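You operate a simulated robot arm through the tools that you are given. There is no shell and no other tool.

Carry out the task below with a simulated two-armed robot. There is one attempt and no reset: what you move stays moved.

JOB
Bleed the air out, set the limit knob to 100 and pump up to 100 bar.
Fine: pump with the bleed knob open till no bubble is left, then shut it.
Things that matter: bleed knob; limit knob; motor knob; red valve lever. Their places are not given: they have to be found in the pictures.

The check looks at the end state, three seconds after you hand in, the way a careful person would. Anything else that was tipped, shoved, dropped, spilled or broken makes it a failure.

ROBOT AND FRAMES
Two 7-joint arms with fingered hands on one trunk that stands fixed in place. Base frame: the origin is at the foot of the trunk, x ahead of it, y to its left, z up; the work surface is at about z = 720. Lengths are in mm, angles in degrees, forces in N, time in s.
The left shoulder is at [81, 241, 1642], the right one opposite. With the tool pointing down near the work surface each hand reaches from about 100 to 840 mm from the base axis, measured 20 degrees to its own side. Payload 4.9 kg a hand.
Tool frame (each hand has its own): the origin (TCP) lies between the finger pads and is the grasp point; the fingertips stand 32 mm ahead of it; z points along the fingers, y is the line along which they close. Largest opening 200 mm; the body of the gripper starts 89 mm behind the TCP. The gripper is a hand of 4 fingers: y runs from the thumb to the fingers, the wrist lies at [0, 0, -267] in the tool frame.
Orientation is told as [roll, pitch, yaw] about the base's x, y, z axes, in that order, counted from this pose: with the fingers straight down and closing along the base's y, the tool's x points along the base's -x, its y along +y and its z along -z.

CONTROLS
- The arms move only by the tool play_rows. It takes "left_increments", "right_increments" or both (then of equal length, played together; a hand with none holds still); each is a list of rows, each a list of 6 numbers: the shift along the tool's x, y, z in units of 400 mm (1.0 is 400 mm), then the turn, a rotation vector about the tool's x, y, z in units of 180 degrees (1.0 is 180 degrees). In form: [[x, y, z, rx, ry, rz], ...]. A call has 1 to 20 rows; each row is the pose to reach, as a shift and turn from the pose commanded when the call began, along the tool's axes at that moment. A call with a number of a shift or a turn outside -1 to 1 is refused whole. Each row takes 0.2 s and may step no farther than 50 mm and 8.6 degrees from the row before; otherwise, the whole call is refused. Where a pose cannot be reached the arm comes as near as it can. A force on the tool above 90 N (or 10 N above the force at the start of the call, whichever is more), or a blocked arm, ends the call early, and 0.2 s more pass. In this call time passes only in rows, and 0.2 s behind the last. The reply holds the time, the measured pose of the TCP, the force on the tool along the base axes, the opening and the grip force, in the units named above and with some noise, with the torque about the TCP (base axes, N m) and any sound that the robot's microphone picked up, and new pictures: "pictures" is both (left out), scene, wrist or none (wrist: the cameras of the hands that moved).
- Cameras (640 x 400 px; columns grow to the right, rows downward): "scene" is now at [104.9, 1.4, 1802.3]; the picture's right is [0.13, -0.99, -0.00], its down [-0.75, -0.09, -0.65] and it looks along [0.65, 0.08, -0.76] (base axes); focal length 327 px, centre (320, 200). "left" rides on the left gripper at [-69, -69, -116] in its tool frame; the picture's right is [0.71, -0.71, 0.00], its down [0.54, 0.54, -0.64] and it looks along [0.45, 0.45, 0.77] (tool axes); focal length 226 px, centre (320, 200). "right" rides on the right gripper at [69, -69, -116] in its tool frame; the picture's right is [0.71, 0.71, 0.00], its down [-0.54, 0.54, -0.64] and it looks along [-0.45, 0.45, 0.77] (tool axes); focal length 226 px, centre (320, 200).
- slide_trunk(by): slides the trunk up (or, below 0, down) by that many mm; the arms and the scene camera ride with it, the base frame stays. It gives what a move gives, with no picture.
- finger_targets(finger1, finger2, finger3, thumb_bend, hand): sets how far each is bent, from 0 (flat) to 1 (curled in); at 0.3 the hand is open as for a grip, at 0.7 the pads meet at the TCP. One left out holds its place. A second passes; each finger stops where it meets its share of the squeeze, and holds until it gets a number again. It is the only way to open and close the hand. It gives what a move gives, with no picture; readings hold the bend of each and the force on the fingers (four entries, about 0 where the hand has none), thumb and palm.
- aim_head(pan, tilt): turns the head with the scene camera to pan (to the left, within 86 degrees either way) and tilt (down, from -29 to 69), counted from straight ahead of the robot. It gives what a move gives, and a new picture of the scene camera.
- measure_at(camera, pixels): for up to 12 pixels [column, row] of the newest picture of that camera ("zoom" is the newest enlarged one), the place [x, y, z] in the base frame of the surface seen there, good to about 2 mm, but the place of the scene camera against the robot may be out by one fixed shift of up to 18 mm in any direction. It takes no simulated time.
- inspect(camera, box): a new picture of the part [left, top, right, bottom] of that camera's present view, enlarged. It takes no simulated time.
- hand_in(): hands the job in; it is judged then, once.

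Leave the grippers open and the arms clear of the work at the hand-in unless told otherwise.

The tools are called after "Emit:" by a JSON object that holds its "name" and its "arguments". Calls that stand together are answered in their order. play_rows: Moves the arms, as the interface text tells. Its arguments: {"type":"object","properties":{"left_increments":{"type":"array","items":{"type":"array","items":{"type":"number"}}},"right_increments":{"type":"array","items":{"type":"array","items":{"type":"number"}}},"pictures":{"type":"string","enum":["both","scene","wrist","none"]}},"required":[]} The other tools are called the same way: slide_trunk (by) slides the trunk up or down; finger_targets (finger1, finger2, finger3, thumb_bend, hand) moves the fingers one by one; aim_head (pan, tilt) turns the head that bears the scene camera; measure_at (camera, pixels) gives the place of the surface under pixels of a picture; inspect (camera, box) takes an enlarged picture of a part of a camera's view; hand_in () hands the job in.

At the start:

```text
time: 0.0
left_ee_pos: [680.7, 415.9, 1374.6]
left_tool_rot: [0.1, -0.1, 0.0]
left_wrist_force: [0.3, -0.2, -0.1]
left_moment: [0.0, 0.0, -0.02]
left_grip_width: 199.9
left_grasp_force: 0.2
left_shape: jaw
left_bend: [0.3, 0.3, 0.3, 0.3]
left_finger forces: [0.0, 0.1, 0.1, 0.0, 0.0, 0.1]
right_ee_pos: [636.6, -231.6, 1425.2]
right_tool_rot: [0.0, 0.0, 0.1]
right_wrist_force: [0.1, -0.5, -0.3]
right_moment: [0.01, 0.02, 0.0]
right_grip_width: 199.7
right_grasp_force: 0.1
right_shape: jaw
right_bend: [0.3, 0.3, 0.3, 0.3]
right_finger forces: [0.0, 0.1, 0.0, 0.0, 0.1, 0.0]
trunk travel left (down, up): [-550.0, 290.0]
head pan, tilt: [7.2, 49.3]
```

scene: 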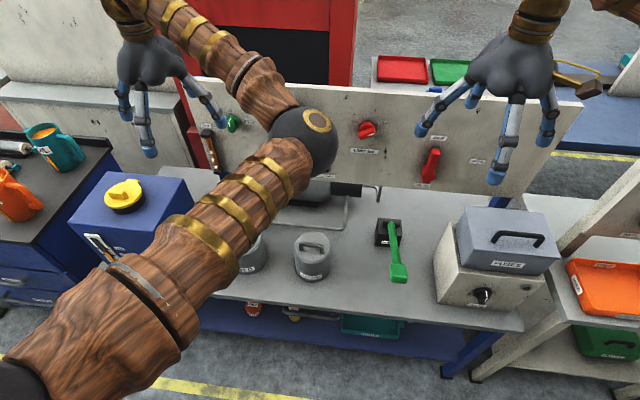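
right: 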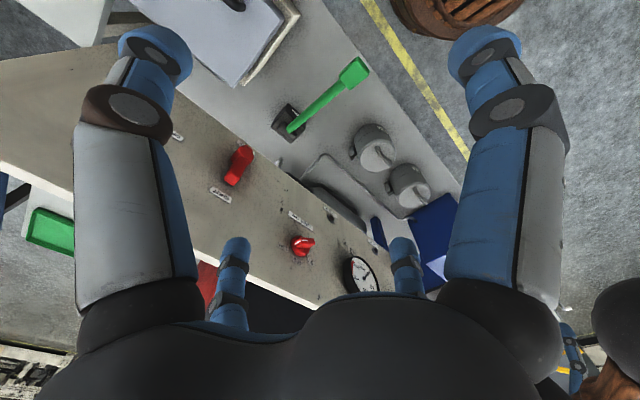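
left: 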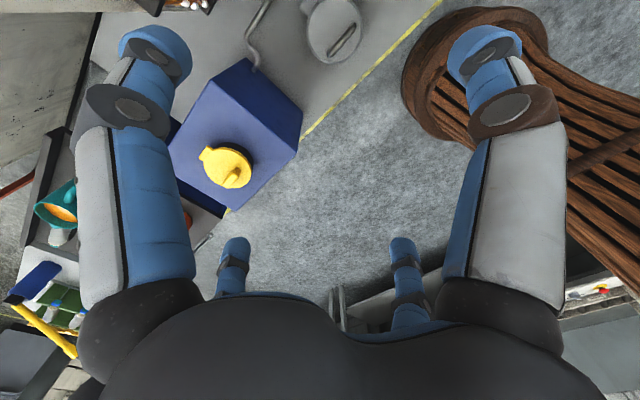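

The scene picture shows a bench with a back panel. I can see a green knob near (232,122), a red knob at (366,129), a red lever at (430,165), a green handle at (395,255) and a motor box with a black knob at (483,295). I will enlarge several regions so I can read the labels.

Emit:
{"name": "inspect", "arguments": {"camera": "scene", "box": [320, 90, 480, 190]}}

Emit:
{"name": "inspect", "arguments": {"camera": "scene", "box": [360, 190, 580, 330]}}

Emit:
{"name": "inspect", "arguments": {"camera": "scene", "box": [180, 90, 300, 190]}}

Emit:
{"name": "inspect", "arguments": {"camera": "right", "box": [180, 100, 400, 300]}}

```text
4.00 times, centred on (400, 140) of scene
```

zoom: 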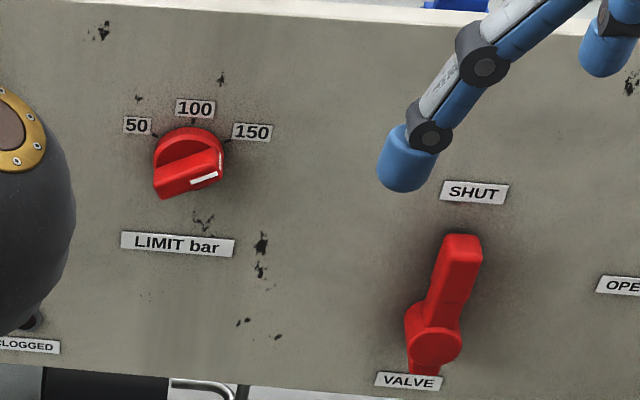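

```text
2.86 times, centred on (470, 260) of scene
```

zoom: 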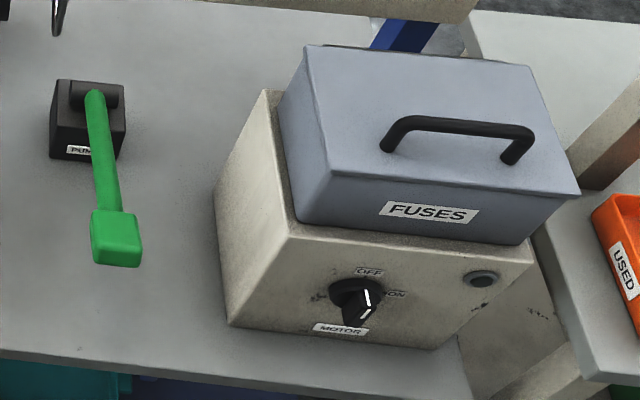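

```text
4.00 times, centred on (240, 140) of scene
```

zoom: 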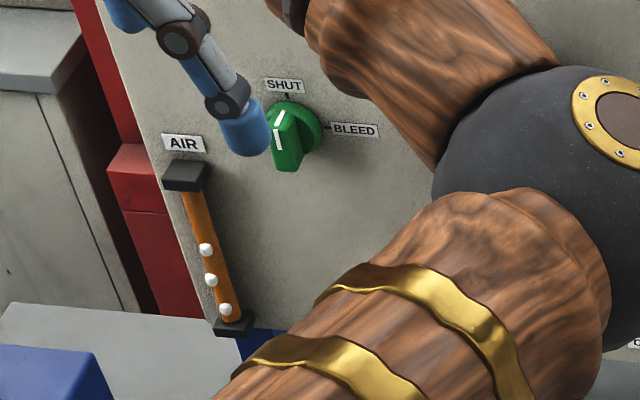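

```text
2.00 times, centred on (290, 200) of right
```

zoom: 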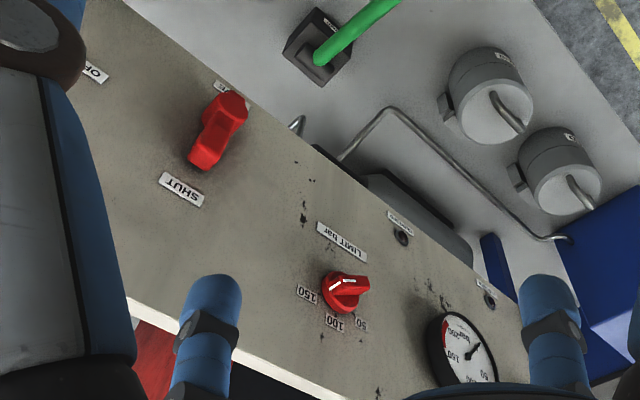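

The labels read LIMIT bar (50/100/150), VALVE (SHUT/OPEN), MOTOR (OFF/ON), SHUT/BLEED and AIR. The air glass shows three bubbles. Next I will measure where these parts are.

Emit:
{"name": "measure_at", "arguments": {"camera": "scene", "pixels": [[232, 122], [366, 129], [430, 165], [428, 178], [483, 295], [395, 232], [398, 272], [360, 170], [280, 152], [210, 145], [545, 150], [510, 240]]}}

Emit:
{"name": "aim_head", "arguments": {"pan": 0, "tilt": 40}}

```text
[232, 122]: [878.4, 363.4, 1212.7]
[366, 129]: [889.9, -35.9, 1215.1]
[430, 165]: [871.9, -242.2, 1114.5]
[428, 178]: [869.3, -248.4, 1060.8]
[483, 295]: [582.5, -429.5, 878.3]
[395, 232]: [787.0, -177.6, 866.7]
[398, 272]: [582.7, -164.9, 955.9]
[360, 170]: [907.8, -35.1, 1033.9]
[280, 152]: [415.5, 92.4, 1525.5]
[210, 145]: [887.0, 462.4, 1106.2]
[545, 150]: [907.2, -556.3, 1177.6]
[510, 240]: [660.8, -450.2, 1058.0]
```

```text
time: 0.7
left_ee_pos: [681.3, 415.5, 1373.7]
left_tool_rot: [0.0, -0.1, 0.0]
left_wrist_force: [0.4, 0.2, -0.2]
left_moment: [-0.03, -0.01, 0.03]
left_grip_width: 199.7
left_grasp_force: 0.0
left_shape: jaw
left_bend: [0.3, 0.3, 0.3, 0.3]
left_finger forces: [0.0, 0.1, 0.0, 0.0, 0.0, 0.0]
right_ee_pos: [636.5, -232.8, 1424.6]
right_tool_rot: [0.0, 0.0, 0.0]
right_wrist_force: [-0.4, 0.1, 0.8]
right_moment: [0.0, -0.03, -0.01]
right_grip_width: 199.9
right_grasp_force: 0.1
right_shape: jaw
right_bend: [0.3, 0.3, 0.3, 0.3]
right_finger forces: [0.1, 0.0, 0.1, 0.1, 0.0, 0.0]
trunk travel left (down, up): [-550.0, 290.0]
head pan, tilt: [0.0, 40.0]
```

scene: 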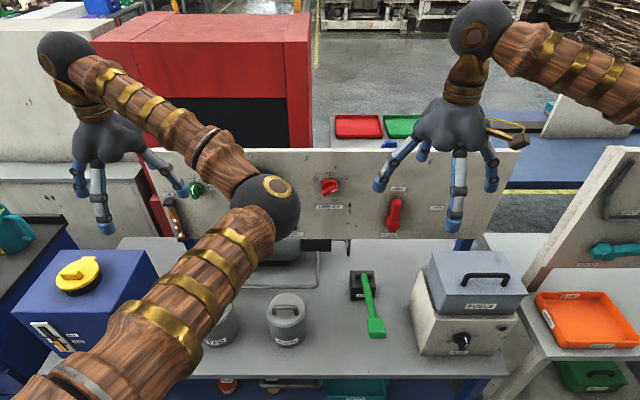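

The left elbow, at about [415,92,1525], hides the middle of the panel where the gauge is. I will draw the left hand back and outward to uncover it.

Emit:
{"name": "play_rows", "arguments": {"left_increments": [[0.09, 0.06, 0, 0, 0, 0], [0.18, 0.12, 0, 0, 0, 0], [0.27, 0.18, 0, 0, 0, 0], [0.36, 0.24, 0, 0, 0, 0], [0.45, 0.3, 0, 0, 0, 0]], "pictures": "scene"}}

```text
time: 1.9
left_ee_pos: [499.4, 538.1, 1373.8]
left_tool_rot: [0.0, 0.0, -0.2]
left_wrist_force: [-0.6, -0.4, -0.2]
left_moment: [0.0, 0.03, 0.01]
left_grip_width: 199.9
left_grasp_force: 0.0
left_shape: jaw
left_bend: [0.3, 0.3, 0.3, 0.3]
left_finger forces: [0.1, 0.0, 0.1, 0.0, 0.0, 0.0]
right_ee_pos: [635.5, -230.1, 1426.5]
right_tool_rot: [-0.2, 0.1, 0.0]
right_wrist_force: [-0.6, -0.1, 0.0]
right_moment: [-0.03, -0.04, 0.0]
right_grip_width: 200.0
right_grasp_force: 0.2
right_shape: jaw
right_bend: [0.3, 0.3, 0.3, 0.3]
right_finger forces: [0.0, 0.0, 0.0, 0.0, 0.1, 0.1]
trunk travel left (down, up): [-550.0, 290.0]
head pan, tilt: [0.0, 40.0]
```

scene: 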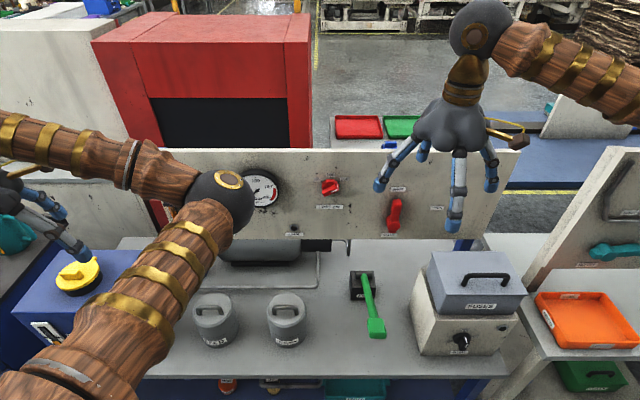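

The gauge can now be seen at (262,190). I will zoom in on it, on the lower panel lamps, and on the bench items.

Emit:
{"name": "inspect", "arguments": {"camera": "scene", "box": [230, 150, 350, 245]}}

Emit:
{"name": "inspect", "arguments": {"camera": "scene", "box": [340, 160, 530, 280]}}

Emit:
{"name": "inspect", "arguments": {"camera": "scene", "box": [180, 240, 400, 400]}}

Emit:
{"name": "inspect", "arguments": {"camera": "scene", "box": [400, 230, 540, 370]}}

Emit:
{"name": "inspect", "arguments": {"camera": "scene", "box": [0, 220, 140, 380]}}

```text
4.21 times, centred on (290, 198) of scene
```

zoom: 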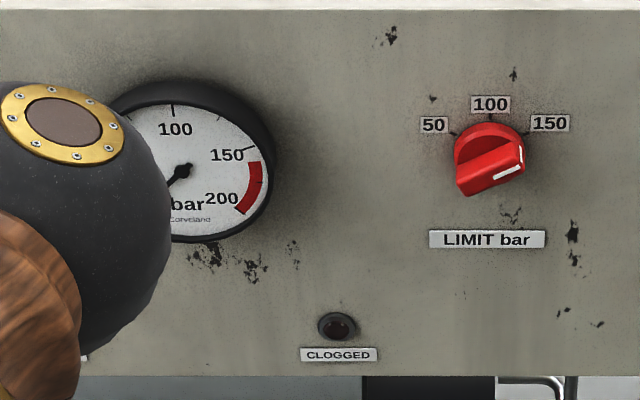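

```text
3.33 times, centred on (435, 220) of scene
```

zoom: 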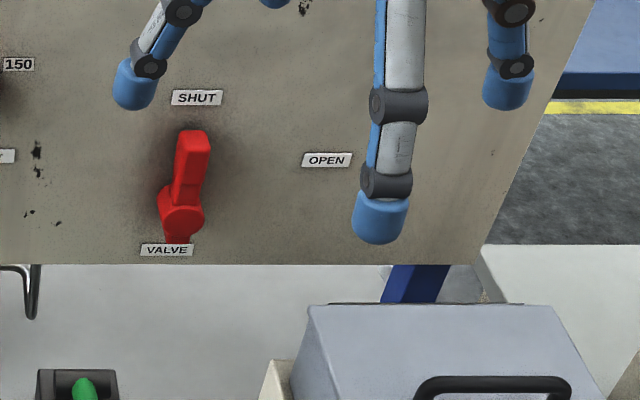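

```text
2.50 times, centred on (290, 320) of scene
```

zoom: 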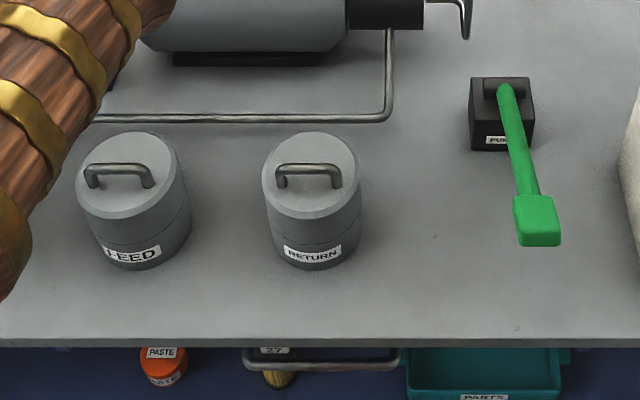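

```text
2.86 times, centred on (470, 300) of scene
```

zoom: 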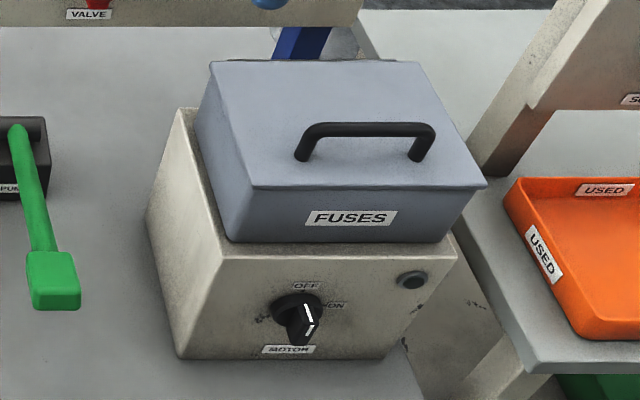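

```text
2.50 times, centred on (70, 300) of scene
```

zoom: 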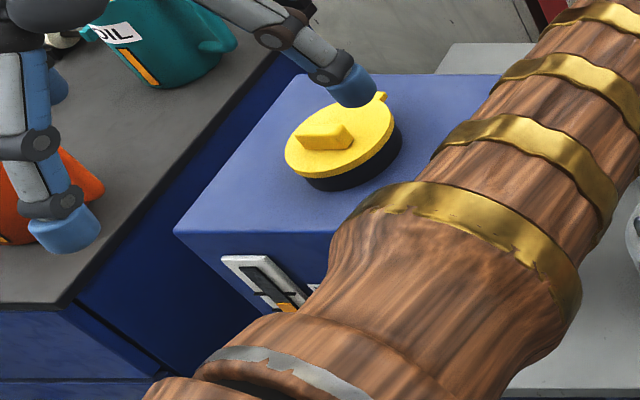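

The gauge needle rests low, near 0. The limit knob's white mark points at 150 and the bleed mark points at SHUT. Next I will measure the right hand's fingertips at (380,186), (424,150), (455,225) and (490,185) to learn how the fingers are laid out. I will also zoom in on the oil glass and the motor knob.

Emit:
{"name": "measure_at", "arguments": {"camera": "scene", "pixels": [[380, 186], [424, 150], [455, 222], [490, 184], [330, 190], [393, 215], [461, 342], [360, 330], [286, 305], [212, 305], [440, 255], [438, 325]]}}

Emit:
{"name": "inspect", "arguments": {"camera": "scene", "box": [430, 315, 500, 365]}}

Emit:
{"name": "inspect", "arguments": {"camera": "scene", "box": [10, 300, 110, 370]}}

```text
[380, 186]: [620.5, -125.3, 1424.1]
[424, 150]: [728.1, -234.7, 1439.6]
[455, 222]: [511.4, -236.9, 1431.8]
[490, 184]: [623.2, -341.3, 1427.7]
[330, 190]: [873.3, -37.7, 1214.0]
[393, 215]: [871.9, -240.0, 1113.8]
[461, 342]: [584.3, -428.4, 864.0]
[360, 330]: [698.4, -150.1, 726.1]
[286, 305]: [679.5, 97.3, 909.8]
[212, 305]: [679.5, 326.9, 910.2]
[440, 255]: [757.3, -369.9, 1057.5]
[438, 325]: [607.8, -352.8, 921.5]
```

```text
8.00 times, centred on (465, 340) of scene
```

zoom: 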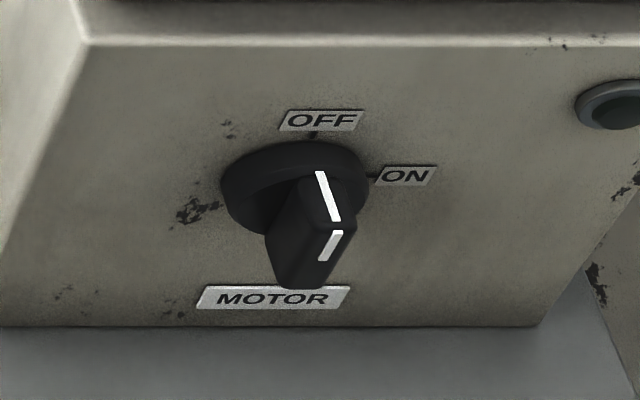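

```text
5.71 times, centred on (60, 335) of scene
```

zoom: 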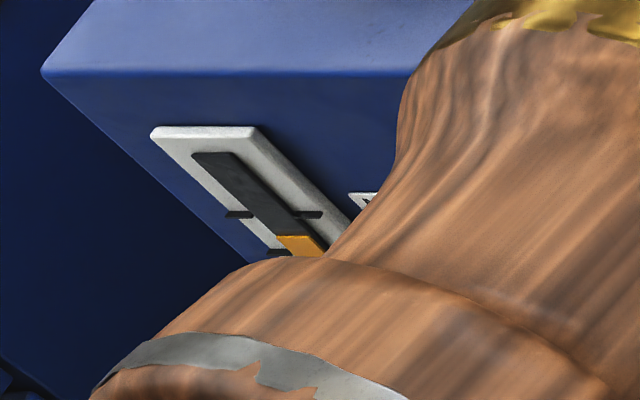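

The oil level in the reservoir glass lies between its two marks. The motor knob's white line points to OFF. The hand is a four-finger claw, with fingers at ±x and ±y of the tool. To work on the panel knobs I must point the right hand's fingers forward (+x), so I will turn it -90° about tool y while moving a little ahead. It stays above the panel, at z about 1425.

Emit:
{"name": "play_rows", "arguments": {"right_increments": [[-0.02, 0, 0, 0, -0.0455, 0], [-0.04, 0, 0, 0, -0.091, 0], [-0.06, 0, 0, 0, -0.1365, 0], [-0.08, 0, 0, 0, -0.182, 0], [-0.1, 0, 0, 0, -0.2275, 0], [-0.12, 0, 0, 0, -0.273, 0], [-0.14, 0, 0, 0, -0.3185, 0], [-0.15, 0, 0, 0, -0.364, 0], [-0.15, 0, 0, 0, -0.4095, 0], [-0.15, 0, 0, 0, -0.455, 0], [-0.15, 0, 0, 0, -0.5, 0]], "pictures": "both"}}

```text
time: 4.3
left_ee_pos: [499.6, 536.5, 1374.5]
left_tool_rot: [0.0, 0.0, -0.1]
left_wrist_force: [0.4, -0.4, 0.4]
left_moment: [-0.01, -0.03, -0.01]
left_grip_width: 200.0
left_grasp_force: 0.0
left_shape: jaw
left_bend: [0.3, 0.3, 0.3, 0.3]
left_finger forces: [0.0, 0.0, 0.0, 0.0, 0.0, 0.0]
right_ee_pos: [696.3, -231.2, 1426.8]
right_tool_rot: [-155.5, -89.8, 155.5]
right_wrist_force: [-1.1, 1.2, 1.0]
right_moment: [-0.01, 0.02, -0.02]
right_grip_width: 200.0
right_grasp_force: 0.2
right_shape: jaw
right_bend: [0.3, 0.3, 0.3, 0.3]
right_finger forces: [0.0, 0.1, 0.1, 0.1, 0.1, 0.0]
trunk travel left (down, up): [-550.0, 290.0]
head pan, tilt: [0.0, 40.0]
```

scene: 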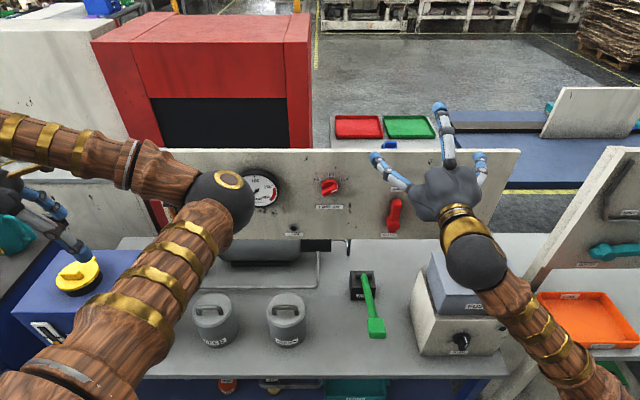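
right: 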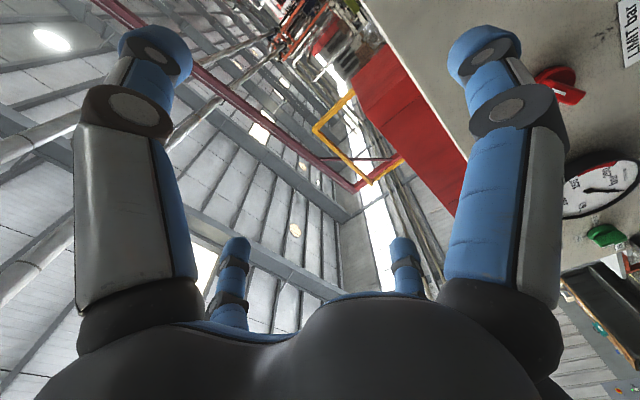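

The hand now points forward. I will curl finger 1 alone to learn which finger it is.

Emit:
{"name": "finger_targets", "arguments": {"hand": "right", "finger1": 0.7, "finger3": 0.0}}

Emit:
{"name": "inspect", "arguments": {"camera": "right", "box": [0, 0, 640, 400]}}

Emit:
{"name": "inspect", "arguments": {"camera": "scene", "box": [340, 80, 540, 320]}}

```text
time: 5.3
left_ee_pos: [501.2, 535.4, 1374.4]
left_tool_rot: [-0.1, 0.1, 0.0]
left_wrist_force: [-0.2, 0.8, 0.3]
left_moment: [0.02, -0.01, 0.02]
left_grip_width: 200.0
left_grasp_force: 0.2
left_shape: jaw
left_bend: [0.3, 0.3, 0.3, 0.3]
left_finger forces: [0.0, 0.0, 0.0, 0.1, 0.1, 0.0]
right_ee_pos: [696.2, -231.0, 1425.4]
right_tool_rot: [4.7, -90.0, -4.7]
right_wrist_force: [0.1, 0.0, -0.1]
right_moment: [0.01, 0.02, -0.01]
right_grip_width: 95.1
right_grasp_force: 0.0
right_shape: fingers
right_bend: [0.7, 0.3, 0.01, 0.3]
right_finger forces: [0.0, 0.0, 0.1, 0.0, 0.1, 0.0]
trunk travel left (down, up): [-550.0, 290.0]
head pan, tilt: [0.0, 40.0]
```

```text
1.00 times, centred on (320, 200) of right (not enlarged: the box is as wide or as high as the picture)
```

zoom: 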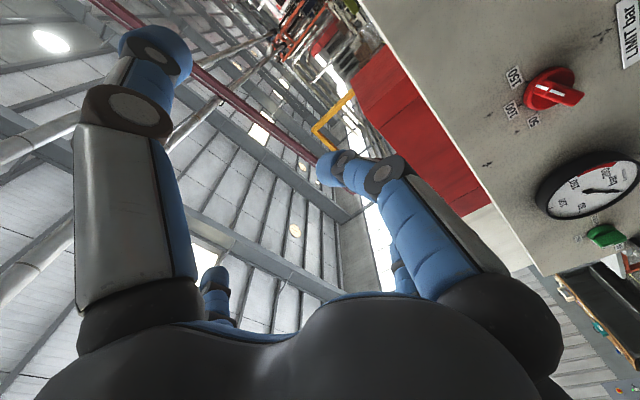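

```text
1.67 times, centred on (440, 200) of scene
```

zoom: 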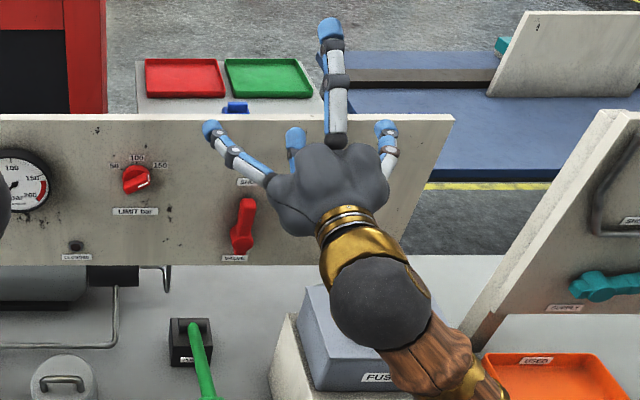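

Finger 1 is at tool +x, which is the lower side now. So thumb and finger 2 pinch along y, and fingers 1 and 3 along x. The right wrist camera sees the limit knob at (553,90), so I will zoom there and measure with that camera, which has no offset.

Emit:
{"name": "inspect", "arguments": {"camera": "right", "box": [480, 30, 640, 130]}}

```text
4.00 times, centred on (560, 80) of right
```

zoom: 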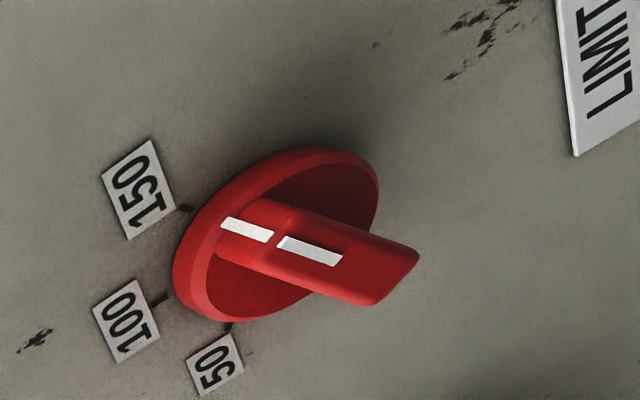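

Emit:
{"name": "measure_at", "arguments": {"camera": "zoom", "pixels": [[228, 226], [265, 237], [290, 245], [335, 258], [400, 262], [375, 298], [187, 208], [163, 298], [228, 327], [60, 250], [350, 180], [210, 290]]}}

```text
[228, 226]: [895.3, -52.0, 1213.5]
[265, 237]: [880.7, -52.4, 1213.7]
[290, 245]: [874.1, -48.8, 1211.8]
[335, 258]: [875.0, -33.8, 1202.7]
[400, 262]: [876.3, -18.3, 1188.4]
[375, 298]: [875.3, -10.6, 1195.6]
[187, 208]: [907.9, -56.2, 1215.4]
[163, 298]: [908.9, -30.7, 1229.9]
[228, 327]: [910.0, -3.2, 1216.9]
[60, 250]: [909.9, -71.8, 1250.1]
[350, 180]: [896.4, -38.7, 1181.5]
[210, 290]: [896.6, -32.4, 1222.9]
```

The wrist camera gives the limit knob centre as about [y -30, z 1201], with its mark 31° above the right, which is 150. The disc face is at x≈896, the bar's front at x≈875 and the panel at x≈909. Next I will measure the curled finger 1 to learn its shape at a bend of 0.7.

Emit:
{"name": "inspect", "arguments": {"camera": "right", "box": [280, 120, 520, 270]}}

```text
2.67 times, centred on (400, 195) of right
```

zoom: 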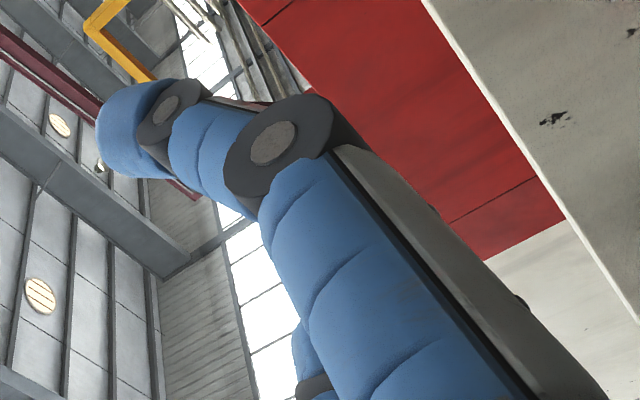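

Emit:
{"name": "measure_at", "arguments": {"camera": "zoom", "pixels": [[115, 110], [105, 150], [130, 170], [150, 100], [190, 150], [225, 200], [270, 145], [260, 230], [290, 310], [350, 380]]}}

```text
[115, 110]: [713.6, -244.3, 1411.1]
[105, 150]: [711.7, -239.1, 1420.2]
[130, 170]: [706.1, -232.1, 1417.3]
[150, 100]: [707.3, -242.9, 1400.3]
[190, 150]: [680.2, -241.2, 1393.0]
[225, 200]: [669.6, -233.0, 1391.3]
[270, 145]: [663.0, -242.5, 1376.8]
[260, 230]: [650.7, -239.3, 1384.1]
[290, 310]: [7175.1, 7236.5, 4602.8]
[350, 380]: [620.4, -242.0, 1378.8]
```

At 0.7 the fingertip reaches about 15–20 mm ahead of the TCP, and its inner face is about 5 mm from the axis. I will check a bend of 0.55 too, to use as the opening for the approach.

Emit:
{"name": "finger_targets", "arguments": {"hand": "right", "finger1": 0.55, "finger3": 0.3}}

Emit:
{"name": "inspect", "arguments": {"camera": "right", "box": [280, 100, 520, 250]}}

```text
time: 6.3
left_ee_pos: [500.2, 536.6, 1374.1]
left_tool_rot: [0.0, 0.0, -0.1]
left_wrist_force: [0.2, 0.5, 0.3]
left_moment: [0.02, -0.01, 0.01]
left_grip_width: 199.9
left_grasp_force: 0.1
left_shape: jaw
left_bend: [0.3, 0.3, 0.3, 0.3]
left_finger forces: [0.0, 0.0, 0.0, 0.0, 0.0, 0.1]
right_ee_pos: [698.0, -231.1, 1426.0]
right_tool_rot: [-5.2, -90.0, 5.2]
right_wrist_force: [-0.5, 0.7, 0.2]
right_moment: [-0.01, -0.02, 0.03]
right_grip_width: 104.5
right_grasp_force: 0.0
right_shape: fingers
right_bend: [0.55, 0.3, 0.3, 0.3]
right_finger forces: [0.1, 0.1, 0.1, 0.0, 0.0, 0.0]
trunk travel left (down, up): [-550.0, 290.0]
head pan, tilt: [0.0, 40.0]
```

```text
2.67 times, centred on (400, 175) of right
```

zoom: 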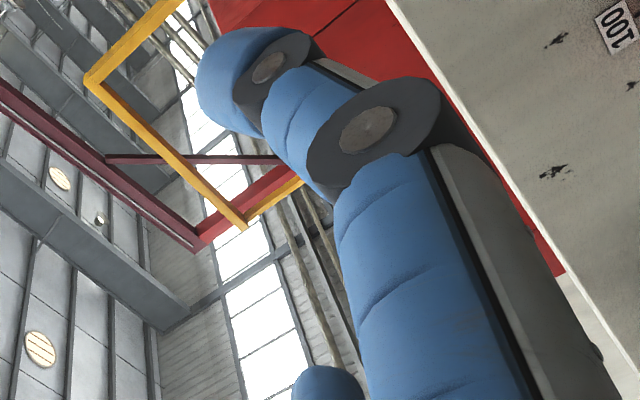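

Emit:
{"name": "measure_at", "arguments": {"camera": "zoom", "pixels": [[205, 80], [225, 45], [225, 125], [260, 32], [290, 110], [280, 165], [375, 130], [340, 200]]}}

```text
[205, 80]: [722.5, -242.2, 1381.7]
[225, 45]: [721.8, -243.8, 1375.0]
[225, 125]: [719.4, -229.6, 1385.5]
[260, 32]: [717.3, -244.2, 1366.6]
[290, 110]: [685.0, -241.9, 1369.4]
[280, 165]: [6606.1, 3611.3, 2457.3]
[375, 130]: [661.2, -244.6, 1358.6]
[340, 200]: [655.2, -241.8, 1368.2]
```

At 0.55 the tip sits about 41 mm off the axis and 25 mm ahead. I will use 0.57 on the thumb and finger 2 for the approach, with fingers 1 and 3 left open. Then I will carry the right hand in front of the limit knob at about [780, -30, 1201], rolled +59° about tool z so the pinch lies across the bar.

Emit:
{"name": "finger_targets", "arguments": {"hand": "right", "finger1": 0.3, "finger2": 0.57, "finger3": 0.3, "thumb_bend": 0.57}}

Emit:
{"name": "play_rows", "arguments": {"right_increments": [[0.07, 0.063, 0.025, 0, 0, 0.041], [0.14, 0.126, 0.05, 0, 0, 0.082], [0.21, 0.188, 0.075, 0, 0, 0.123], [0.28, 0.251, 0.1, 0, 0, 0.164], [0.35, 0.314, 0.125, 0, 0, 0.205], [0.42, 0.377, 0.15, 0, 0, 0.246], [0.49, 0.44, 0.178, 0, 0, 0.287], [0.5625, 0.5025, 0.205, 0, 0, 0.328]], "pictures": "both"}}

```text
time: 7.3
left_ee_pos: [500.6, 535.7, 1373.3]
left_tool_rot: [0.0, 0.0, 0.1]
left_wrist_force: [-0.1, -0.1, -0.3]
left_moment: [0.02, -0.02, 0.03]
left_grip_width: 199.9
left_grasp_force: 0.0
left_shape: jaw
left_bend: [0.3, 0.3, 0.3, 0.3]
left_finger forces: [0.0, 0.0, 0.0, 0.0, 0.1, 0.0]
right_ee_pos: [696.0, -231.2, 1425.1]
right_tool_rot: [-2.9, -89.9, 2.9]
right_wrist_force: [0.4, 0.5, 0.2]
right_moment: [-0.01, -0.02, 0.0]
right_grip_width: 103.2
right_grasp_force: 0.1
right_shape: fingers
right_bend: [0.3, 0.56, 0.3, 0.56]
right_finger forces: [0.0, 0.0, 0.0, 0.1, 0.1, 0.0]
trunk travel left (down, up): [-550.0, 290.0]
head pan, tilt: [0.0, 40.0]
```

```text
time: 9.1
left_ee_pos: [501.6, 537.7, 1373.4]
left_tool_rot: [-0.1, 0.0, 0.0]
left_wrist_force: [-0.2, 0.8, -0.2]
left_moment: [-0.02, -0.02, 0.07]
left_grip_width: 199.9
left_grasp_force: 0.1
left_shape: jaw
left_bend: [0.3, 0.3, 0.3, 0.3]
left_finger forces: [0.1, 0.1, 0.0, 0.0, 0.0, 0.0]
right_ee_pos: [778.6, -30.1, 1200.5]
right_tool_rot: [90.0, -31.0, -90.0]
right_wrist_force: [0.1, 0.0, 0.3]
right_moment: [0.0, -0.01, 0.01]
right_grip_width: 103.5
right_grasp_force: 0.0
right_shape: fingers
right_bend: [0.3, 0.56, 0.3, 0.56]
right_finger forces: [0.1, 0.1, 0.0, 0.1, 0.0, 0.1]
trunk travel left (down, up): [-550.0, 290.0]
head pan, tilt: [0.0, 40.0]
```

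scene: 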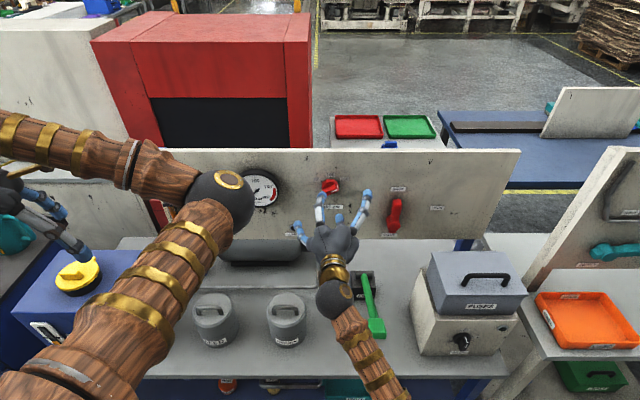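
right: 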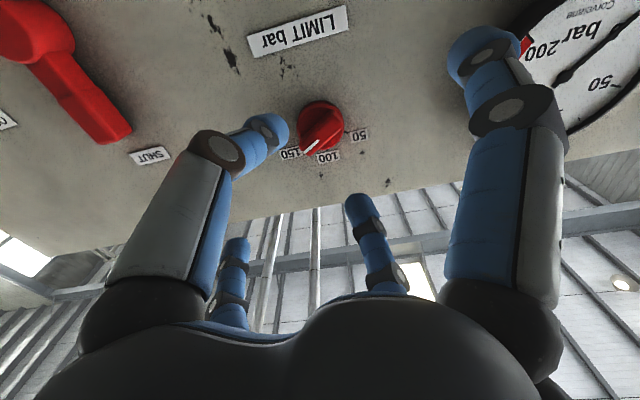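

The wrist camera sees the knob at (320,125) between the thumb and finger 2. I will zoom in and measure it more exactly.

Emit:
{"name": "inspect", "arguments": {"camera": "right", "box": [250, 80, 410, 180]}}

```text
4.00 times, centred on (330, 130) of right
```

zoom: 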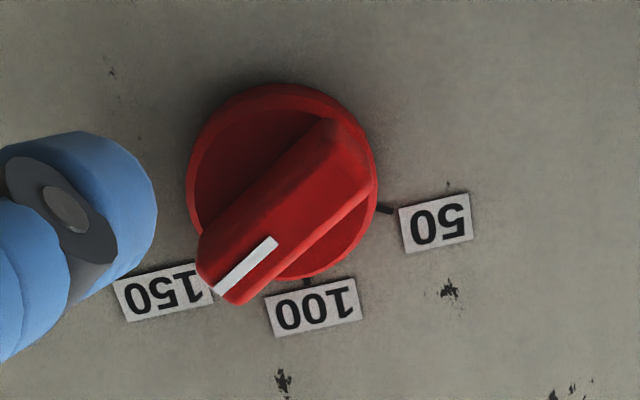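

Emit:
{"name": "measure_at", "arguments": {"camera": "zoom", "pixels": [[220, 285], [272, 243], [205, 262], [240, 298], [325, 130], [365, 180], [345, 155], [300, 150], [335, 205], [383, 208], [306, 281], [290, 90]]}}

```text
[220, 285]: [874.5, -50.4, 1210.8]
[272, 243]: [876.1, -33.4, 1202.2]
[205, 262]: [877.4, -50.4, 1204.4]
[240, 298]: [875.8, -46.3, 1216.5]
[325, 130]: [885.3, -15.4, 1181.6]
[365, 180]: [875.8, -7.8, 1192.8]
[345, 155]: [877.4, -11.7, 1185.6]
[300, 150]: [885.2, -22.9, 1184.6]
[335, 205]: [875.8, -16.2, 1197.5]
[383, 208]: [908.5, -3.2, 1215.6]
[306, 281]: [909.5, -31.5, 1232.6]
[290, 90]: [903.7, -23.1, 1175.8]
```

The bar runs from about (-48,1210) to (-10,1189), so its centre is at about [y -30, z 1200.3] and it is 13 mm wide. The TCP is already lined up with it. I will advance 91 mm to x≈870.

Emit:
{"name": "play_rows", "arguments": {"right_increments": [[0, 0, 0.05, 0, 0, 0], [0, 0, 0.1, 0, 0, 0], [0, 0, 0.15, 0, 0, 0], [0, 0, 0.19, 0, 0, 0], [0, 0, 0.215, 0, 0, 0], [0, 0, 0.228, 0, 0, 0]], "pictures": "wrist"}}

```text
time: 10.5
left_ee_pos: [497.5, 535.4, 1375.3]
left_tool_rot: [0.0, -0.1, 0.0]
left_wrist_force: [0.0, 0.3, 0.1]
left_moment: [0.0, -0.02, 0.0]
left_grip_width: 199.9
left_grasp_force: 0.1
left_shape: jaw
left_bend: [0.3, 0.3, 0.3, 0.3]
left_finger forces: [0.0, 0.1, 0.0, 0.0, 0.0, 0.0]
right_ee_pos: [867.8, -30.8, 1202.5]
right_tool_rot: [90.1, -30.9, -90.1]
right_wrist_force: [-9.5, -0.4, 0.5]
right_moment: [-0.03, 0.07, -0.11]
right_grip_width: 103.4
right_grasp_force: 5.0
right_shape: fingers
right_bend: [0.3, 0.56, 0.3, 0.56]
right_finger forces: [0.0, 3.6, 0.1, 0.1, 5.7, 0.0]
trunk travel left (down, up): [-550.0, 290.0]
head pan, tilt: [0.0, 40.0]
```

right: 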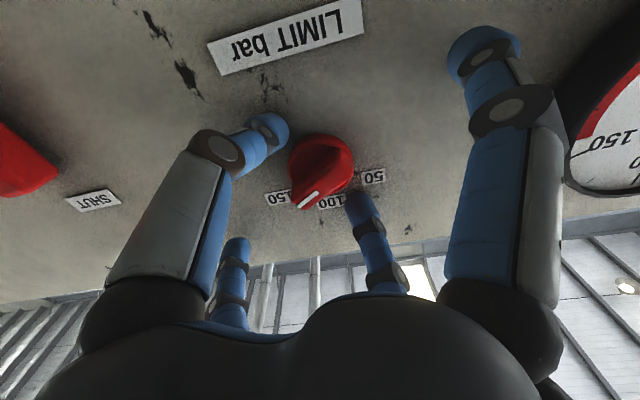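

Both tips touch a surface with 9.5 N, so the fingers reach a bit farther ahead than I thought. I will back off 8 mm before closing.

Emit:
{"name": "play_rows", "arguments": {"right_increments": [[0, 0, -0.02, 0, 0, 0]], "pictures": "none"}}

Emit:
{"name": "finger_targets", "arguments": {"hand": "right", "finger2": 0.68, "thumb_bend": 0.68}}

Emit:
{"name": "inspect", "arguments": {"camera": "right", "box": [200, 60, 440, 210]}}

```text
time: 10.9
left_ee_pos: [501.6, 536.6, 1373.1]
left_tool_rot: [0.0, 0.0, -0.1]
left_wrist_force: [-0.6, -0.7, 0.1]
left_moment: [-0.03, 0.01, -0.01]
left_grip_width: 199.9
left_grasp_force: 0.0
left_shape: jaw
left_bend: [0.3, 0.3, 0.3, 0.3]
left_finger forces: [0.0, 0.1, 0.1, 0.0, 0.0, 0.1]
right_ee_pos: [862.9, -29.0, 1200.1]
right_tool_rot: [90.0, -31.0, -90.1]
right_wrist_force: [0.1, 0.2, -0.1]
right_moment: [0.04, -0.01, 0.02]
right_grip_width: 103.5
right_grasp_force: 0.1
right_shape: fingers
right_bend: [0.3, 0.56, 0.3, 0.56]
right_finger forces: [0.0, 0.1, 0.0, 0.1, 0.0, 0.0]
trunk travel left (down, up): [-550.0, 290.0]
head pan, tilt: [0.0, 40.0]
```

```text
time: 11.9
left_ee_pos: [499.5, 536.8, 1373.9]
left_tool_rot: [0.0, 0.1, 0.0]
left_wrist_force: [0.0, 0.3, -0.2]
left_moment: [0.01, 0.0, -0.02]
left_grip_width: 199.9
left_grasp_force: 0.1
left_shape: jaw
left_bend: [0.3, 0.3, 0.3, 0.3]
left_finger forces: [0.1, 0.1, 0.0, 0.0, 0.0, 0.1]
right_ee_pos: [860.4, -30.2, 1201.1]
right_tool_rot: [90.0, -31.0, -90.0]
right_wrist_force: [-4.9, 0.3, -0.8]
right_moment: [0.02, -0.02, 0.03]
right_grip_width: 96.9
right_grasp_force: 6.8
right_shape: fingers
right_bend: [0.3, 0.65, 0.3, 0.66]
right_finger forces: [0.0, 6.9, 0.1, 0.0, 5.6, 0.0]
trunk travel left (down, up): [-550.0, 290.0]
head pan, tilt: [0.0, 40.0]
```

```text
2.67 times, centred on (320, 135) of right
```

zoom: 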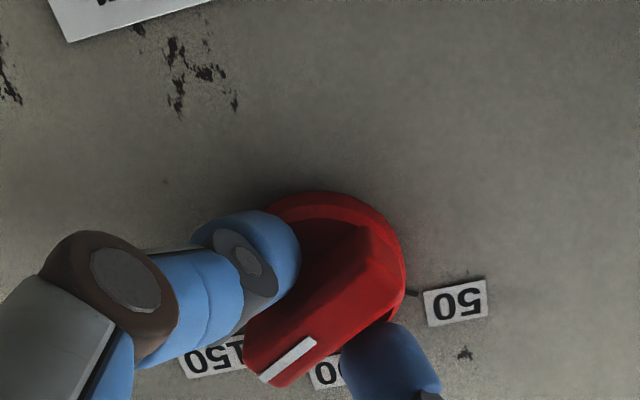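

The thumb and finger 2 hold the bar at bends of 0.65 and 0.66, with about 6 N each. I will squeeze a bit more, then turn -60° about tool z (counter-clockwise as seen) to bring the mark to 100.

Emit:
{"name": "finger_targets", "arguments": {"hand": "right", "finger2": 0.8, "thumb_bend": 0.8}}

Emit:
{"name": "play_rows", "arguments": {"right_increments": [[0, 0, 0, 0, 0, -0.0417], [0, 0, 0, 0, 0, -0.0833], [0, 0, 0, 0, 0, -0.125], [0, 0, 0, 0, 0, -0.1667]], "pictures": "wrist"}}

```text
time: 12.9
left_ee_pos: [500.7, 535.5, 1375.4]
left_tool_rot: [0.0, 0.1, 0.0]
left_wrist_force: [-0.6, 1.1, 0.4]
left_moment: [0.01, -0.01, 0.04]
left_grip_width: 200.0
left_grasp_force: 0.1
left_shape: jaw
left_bend: [0.3, 0.3, 0.3, 0.3]
left_finger forces: [0.0, 0.0, 0.0, 0.1, 0.1, 0.0]
right_ee_pos: [860.4, -31.4, 1200.3]
right_tool_rot: [89.9, -30.9, -90.0]
right_wrist_force: [-11.8, -2.5, -9.9]
right_moment: [0.03, -0.22, 0.26]
right_grip_width: 95.6
right_grasp_force: 21.5
right_shape: fingers
right_bend: [0.3, 0.64, 0.3, 0.67]
right_finger forces: [0.0, 21.7, 0.0, 0.0, 21.6, 0.1]
trunk travel left (down, up): [-550.0, 290.0]
head pan, tilt: [0.0, 40.0]
```

```text
time: 13.9
left_ee_pos: [500.3, 534.9, 1374.5]
left_tool_rot: [-0.1, 0.0, -0.1]
left_wrist_force: [-0.3, -0.2, 0.4]
left_moment: [0.0, 0.02, 0.02]
left_grip_width: 199.9
left_grasp_force: 0.0
left_shape: jaw
left_bend: [0.3, 0.3, 0.3, 0.3]
left_finger forces: [0.1, 0.0, 0.1, 0.0, 0.0, 0.0]
right_ee_pos: [859.8, -31.4, 1200.7]
right_tool_rot: [90.0, -61.1, -89.9]
right_wrist_force: [-10.2, -3.0, -8.4]
right_moment: [-0.02, -0.05, 0.46]
right_grip_width: 95.4
right_grasp_force: 20.8
right_shape: fingers
right_bend: [0.3, 0.64, 0.3, 0.67]
right_finger forces: [0.1, 22.3, 0.0, 0.0, 18.9, 0.0]
trunk travel left (down, up): [-550.0, 290.0]
head pan, tilt: [0.0, 40.0]
```

right: 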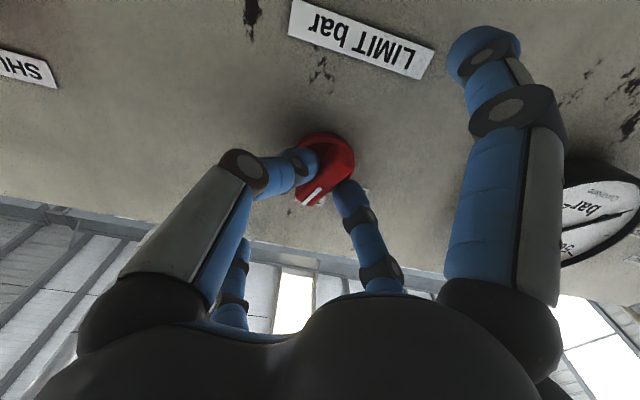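

The mark followed the hand through 30°. I will turn the remaining 30° and look.

Emit:
{"name": "play_rows", "arguments": {"right_increments": [[0, 0, 0, 0, 0, -0.0417], [0, 0, 0, 0, 0, -0.0833], [0, 0, 0, 0, 0, -0.125], [0, 0, 0, 0, 0, -0.1667]], "pictures": "both"}}

Emit:
{"name": "inspect", "arguments": {"camera": "right", "box": [240, 90, 440, 215]}}

```text
time: 14.9
left_ee_pos: [499.6, 536.5, 1374.4]
left_tool_rot: [0.0, 0.0, -0.1]
left_wrist_force: [0.8, 0.5, 0.0]
left_moment: [0.05, 0.0, 0.02]
left_grip_width: 199.9
left_grasp_force: 0.0
left_shape: jaw
left_bend: [0.3, 0.3, 0.3, 0.3]
left_finger forces: [0.0, 0.0, 0.1, 0.0, 0.0, 0.1]
right_ee_pos: [860.5, -31.2, 1201.7]
right_tool_rot: [-95.2, -88.9, 95.2]
right_wrist_force: [-10.7, -4.1, -1.4]
right_moment: [0.01, 0.13, 0.59]
right_grip_width: 95.3
right_grasp_force: 21.3
right_shape: fingers
right_bend: [0.3, 0.64, 0.3, 0.67]
right_finger forces: [0.0, 24.7, 0.0, 0.0, 17.1, 0.1]
trunk travel left (down, up): [-550.0, 290.0]
head pan, tilt: [0.0, 40.0]
```

scene: 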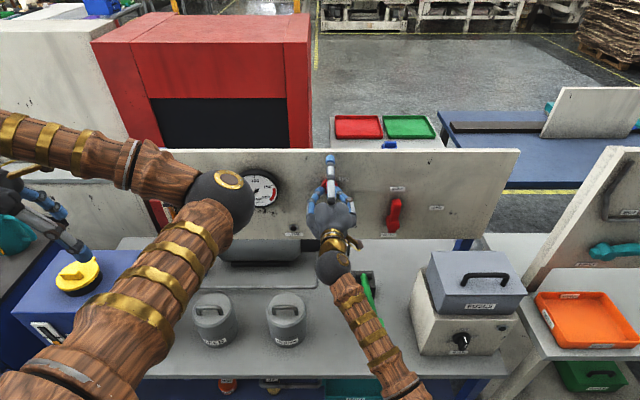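
right: 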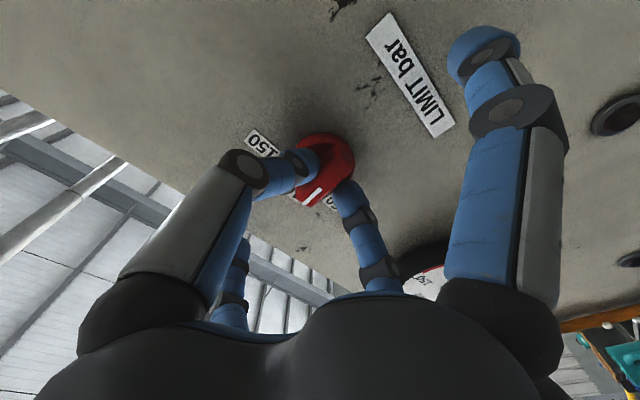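

```text
3.20 times, centred on (340, 152) of right
```

zoom: 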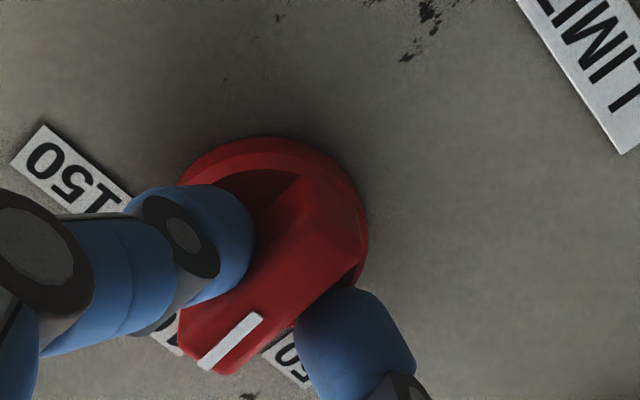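

The mark now appears near 100. I will measure its two ends and the bar ends.

Emit:
{"name": "measure_at", "arguments": {"camera": "zoom", "pixels": [[208, 362], [258, 320], [232, 342], [185, 325], [225, 372], [295, 180], [350, 220], [320, 200], [200, 360], [300, 250]]}}

```text
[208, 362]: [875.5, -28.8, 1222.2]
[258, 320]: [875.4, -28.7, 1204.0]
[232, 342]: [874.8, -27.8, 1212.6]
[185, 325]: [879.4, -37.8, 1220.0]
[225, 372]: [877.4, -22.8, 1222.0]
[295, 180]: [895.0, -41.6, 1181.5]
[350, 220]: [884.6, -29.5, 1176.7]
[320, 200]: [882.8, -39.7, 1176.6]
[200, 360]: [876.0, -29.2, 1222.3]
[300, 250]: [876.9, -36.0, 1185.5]
```

The mark now runs straight up, from (-28.7,1204) to (-28.8,1222), which is 100. I will open the pinch, back away, and check that the knob stays.

Emit:
{"name": "finger_targets", "arguments": {"hand": "right", "finger2": 0.55, "thumb_bend": 0.55}}

Emit:
{"name": "play_rows", "arguments": {"right_increments": [[0, 0, -0.05, 0, 0, 0], [0, 0, -0.125, 0, 0, 0], [0, 0, -0.225, 0, 0, 0], [0, 0, -0.325, 0, 0, 0]], "pictures": "both"}}

Emit:
{"name": "inspect", "arguments": {"camera": "right", "box": [240, 40, 440, 165]}}

```text
time: 15.9
left_ee_pos: [502.0, 535.8, 1373.5]
left_tool_rot: [0.1, 0.0, -0.1]
left_wrist_force: [0.5, 0.3, 0.3]
left_moment: [0.03, 0.03, 0.0]
left_grip_width: 199.9
left_grasp_force: 0.1
left_shape: jaw
left_bend: [0.3, 0.3, 0.3, 0.3]
left_finger forces: [0.0, 0.1, 0.1, 0.1, 0.0, 0.1]
right_ee_pos: [862.8, -30.9, 1199.0]
right_tool_rot: [-88.0, -89.0, 88.1]
right_wrist_force: [0.6, -0.7, -0.3]
right_moment: [0.02, 0.02, 0.01]
right_grip_width: 104.2
right_grasp_force: 0.0
right_shape: fingers
right_bend: [0.3, 0.55, 0.3, 0.55]
right_finger forces: [0.0, 0.1, 0.0, 0.0, 0.0, 0.0]
trunk travel left (down, up): [-550.0, 290.0]
head pan, tilt: [0.0, 40.0]
```

```text
time: 16.9
left_ee_pos: [499.0, 537.1, 1374.2]
left_tool_rot: [0.0, 0.0, 0.0]
left_wrist_force: [0.5, 0.1, 0.1]
left_moment: [-0.04, -0.05, 0.01]
left_grip_width: 199.9
left_grasp_force: 0.1
left_shape: jaw
left_bend: [0.3, 0.3, 0.3, 0.3]
left_finger forces: [0.0, 0.1, 0.0, 0.1, 0.0, 0.1]
right_ee_pos: [728.2, -29.1, 1200.0]
right_tool_rot: [-95.3, -89.0, 95.2]
right_wrist_force: [-1.4, -0.2, 0.2]
right_moment: [0.0, 0.02, 0.02]
right_grip_width: 104.4
right_grasp_force: 0.0
right_shape: fingers
right_bend: [0.3, 0.55, 0.3, 0.55]
right_finger forces: [0.1, 0.1, 0.1, 0.0, 0.0, 0.0]
trunk travel left (down, up): [-550.0, 290.0]
head pan, tilt: [0.0, 40.0]
```

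scene: 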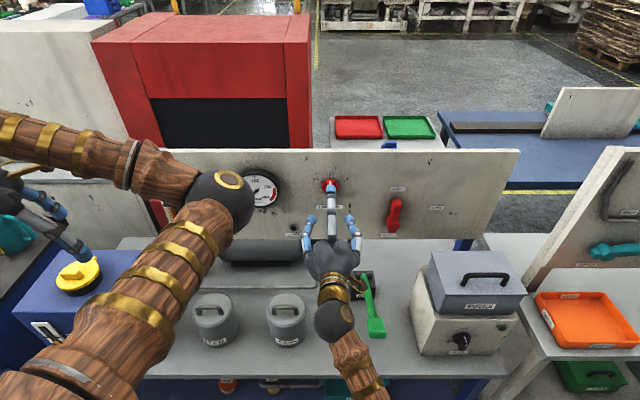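
right: 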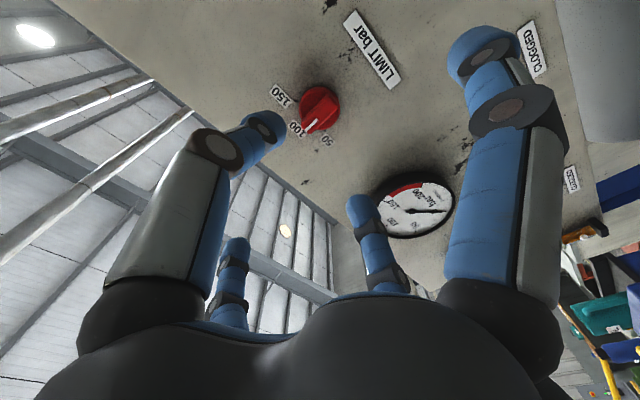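

```text
3.20 times, centred on (340, 102) of right
```

zoom: 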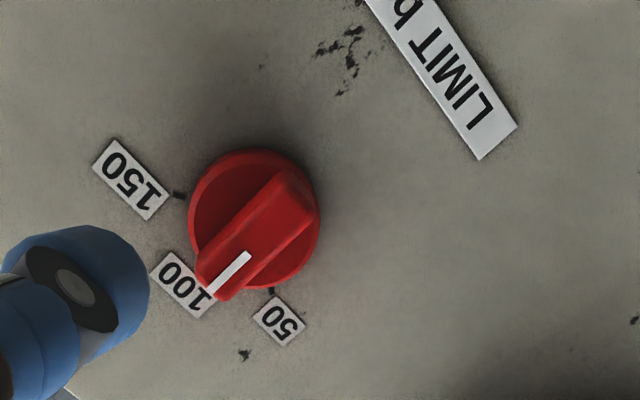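

The limit knob reads 100. I will measure the mark once more for exactness, and then deal with the left hand and the bleed knob.

Emit:
{"name": "measure_at", "arguments": {"camera": "zoom", "pixels": [[209, 295], [248, 254], [275, 170], [315, 207], [198, 275], [222, 299], [180, 195], [271, 291]]}}

Emit:
{"name": "measure_at", "arguments": {"camera": "right", "pixels": [[415, 210], [392, 190], [452, 208]]}}

```text
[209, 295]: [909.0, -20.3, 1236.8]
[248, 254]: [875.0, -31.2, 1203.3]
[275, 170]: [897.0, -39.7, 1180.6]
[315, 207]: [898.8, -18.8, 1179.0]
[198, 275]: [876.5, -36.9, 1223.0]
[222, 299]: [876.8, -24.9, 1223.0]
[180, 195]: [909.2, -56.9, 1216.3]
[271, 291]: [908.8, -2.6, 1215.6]
```

```text
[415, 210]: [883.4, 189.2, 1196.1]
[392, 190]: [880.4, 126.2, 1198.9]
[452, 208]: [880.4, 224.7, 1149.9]
```

The mark stands at 100 within a couple of degrees. The right hand goes to the motor knob next, which is at about [585,-422,855] once I correct the scene reading by the shift I found. I will draw it back and to the right at z=1200, clear of the fuse box.

Emit:
{"name": "play_rows", "arguments": {"right_increments": [[0, -0.089, -0.0586, 0, 0, 0], [0, -0.179, -0.117, 0, 0, 0], [0, -0.268, -0.176, 0, 0, 0], [0, -0.357, -0.2345, 0, 0, 0], [0, -0.447, -0.293, 0, 0, 0], [0, -0.536, -0.352, 0, 0, 0], [0, -0.625, -0.41, 0, 0, 0], [0, -0.715, -0.469, 0, 0, 0], [0, -0.804, -0.528, 0, 0, 0], [0, -0.893, -0.586, 0, 0, 0], [0, -0.9825, -0.645, 0, 0, 0]], "pictures": "both"}}

```text
time: 19.3
left_ee_pos: [499.4, 535.3, 1374.1]
left_tool_rot: [0.0, 0.0, 0.0]
left_wrist_force: [0.2, -0.6, 0.3]
left_moment: [0.0, 0.02, -0.02]
left_grip_width: 199.9
left_grasp_force: 0.0
left_shape: jaw
left_bend: [0.3, 0.3, 0.3, 0.3]
left_finger forces: [0.0, 0.0, 0.0, 0.0, 0.0, 0.0]
right_ee_pos: [467.0, -423.3, 1209.8]
right_tool_rot: [-92.7, -89.2, 92.9]
right_wrist_force: [0.6, -0.9, -0.2]
right_moment: [0.0, -0.03, 0.01]
right_grip_width: 104.5
right_grasp_force: 0.0
right_shape: fingers
right_bend: [0.3, 0.55, 0.3, 0.55]
right_finger forces: [0.0, 0.0, 0.0, 0.0, 0.1, 0.1]
trunk travel left (down, up): [-550.0, 290.0]
head pan, tilt: [0.0, 40.0]
```

scene: 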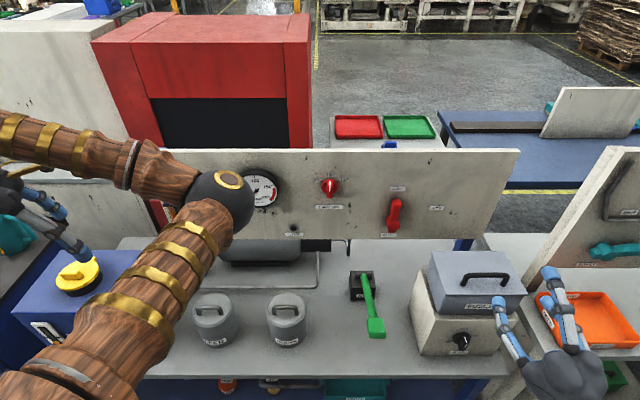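
right: 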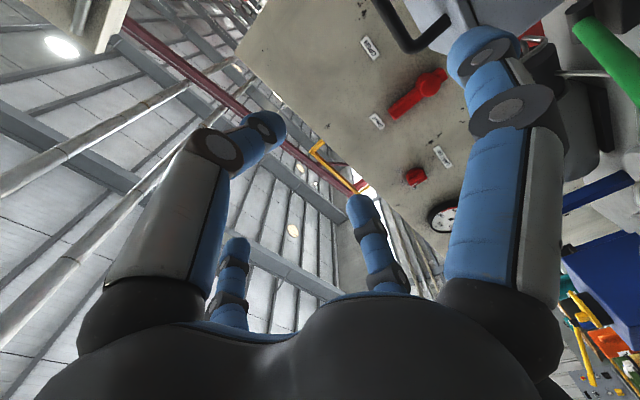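

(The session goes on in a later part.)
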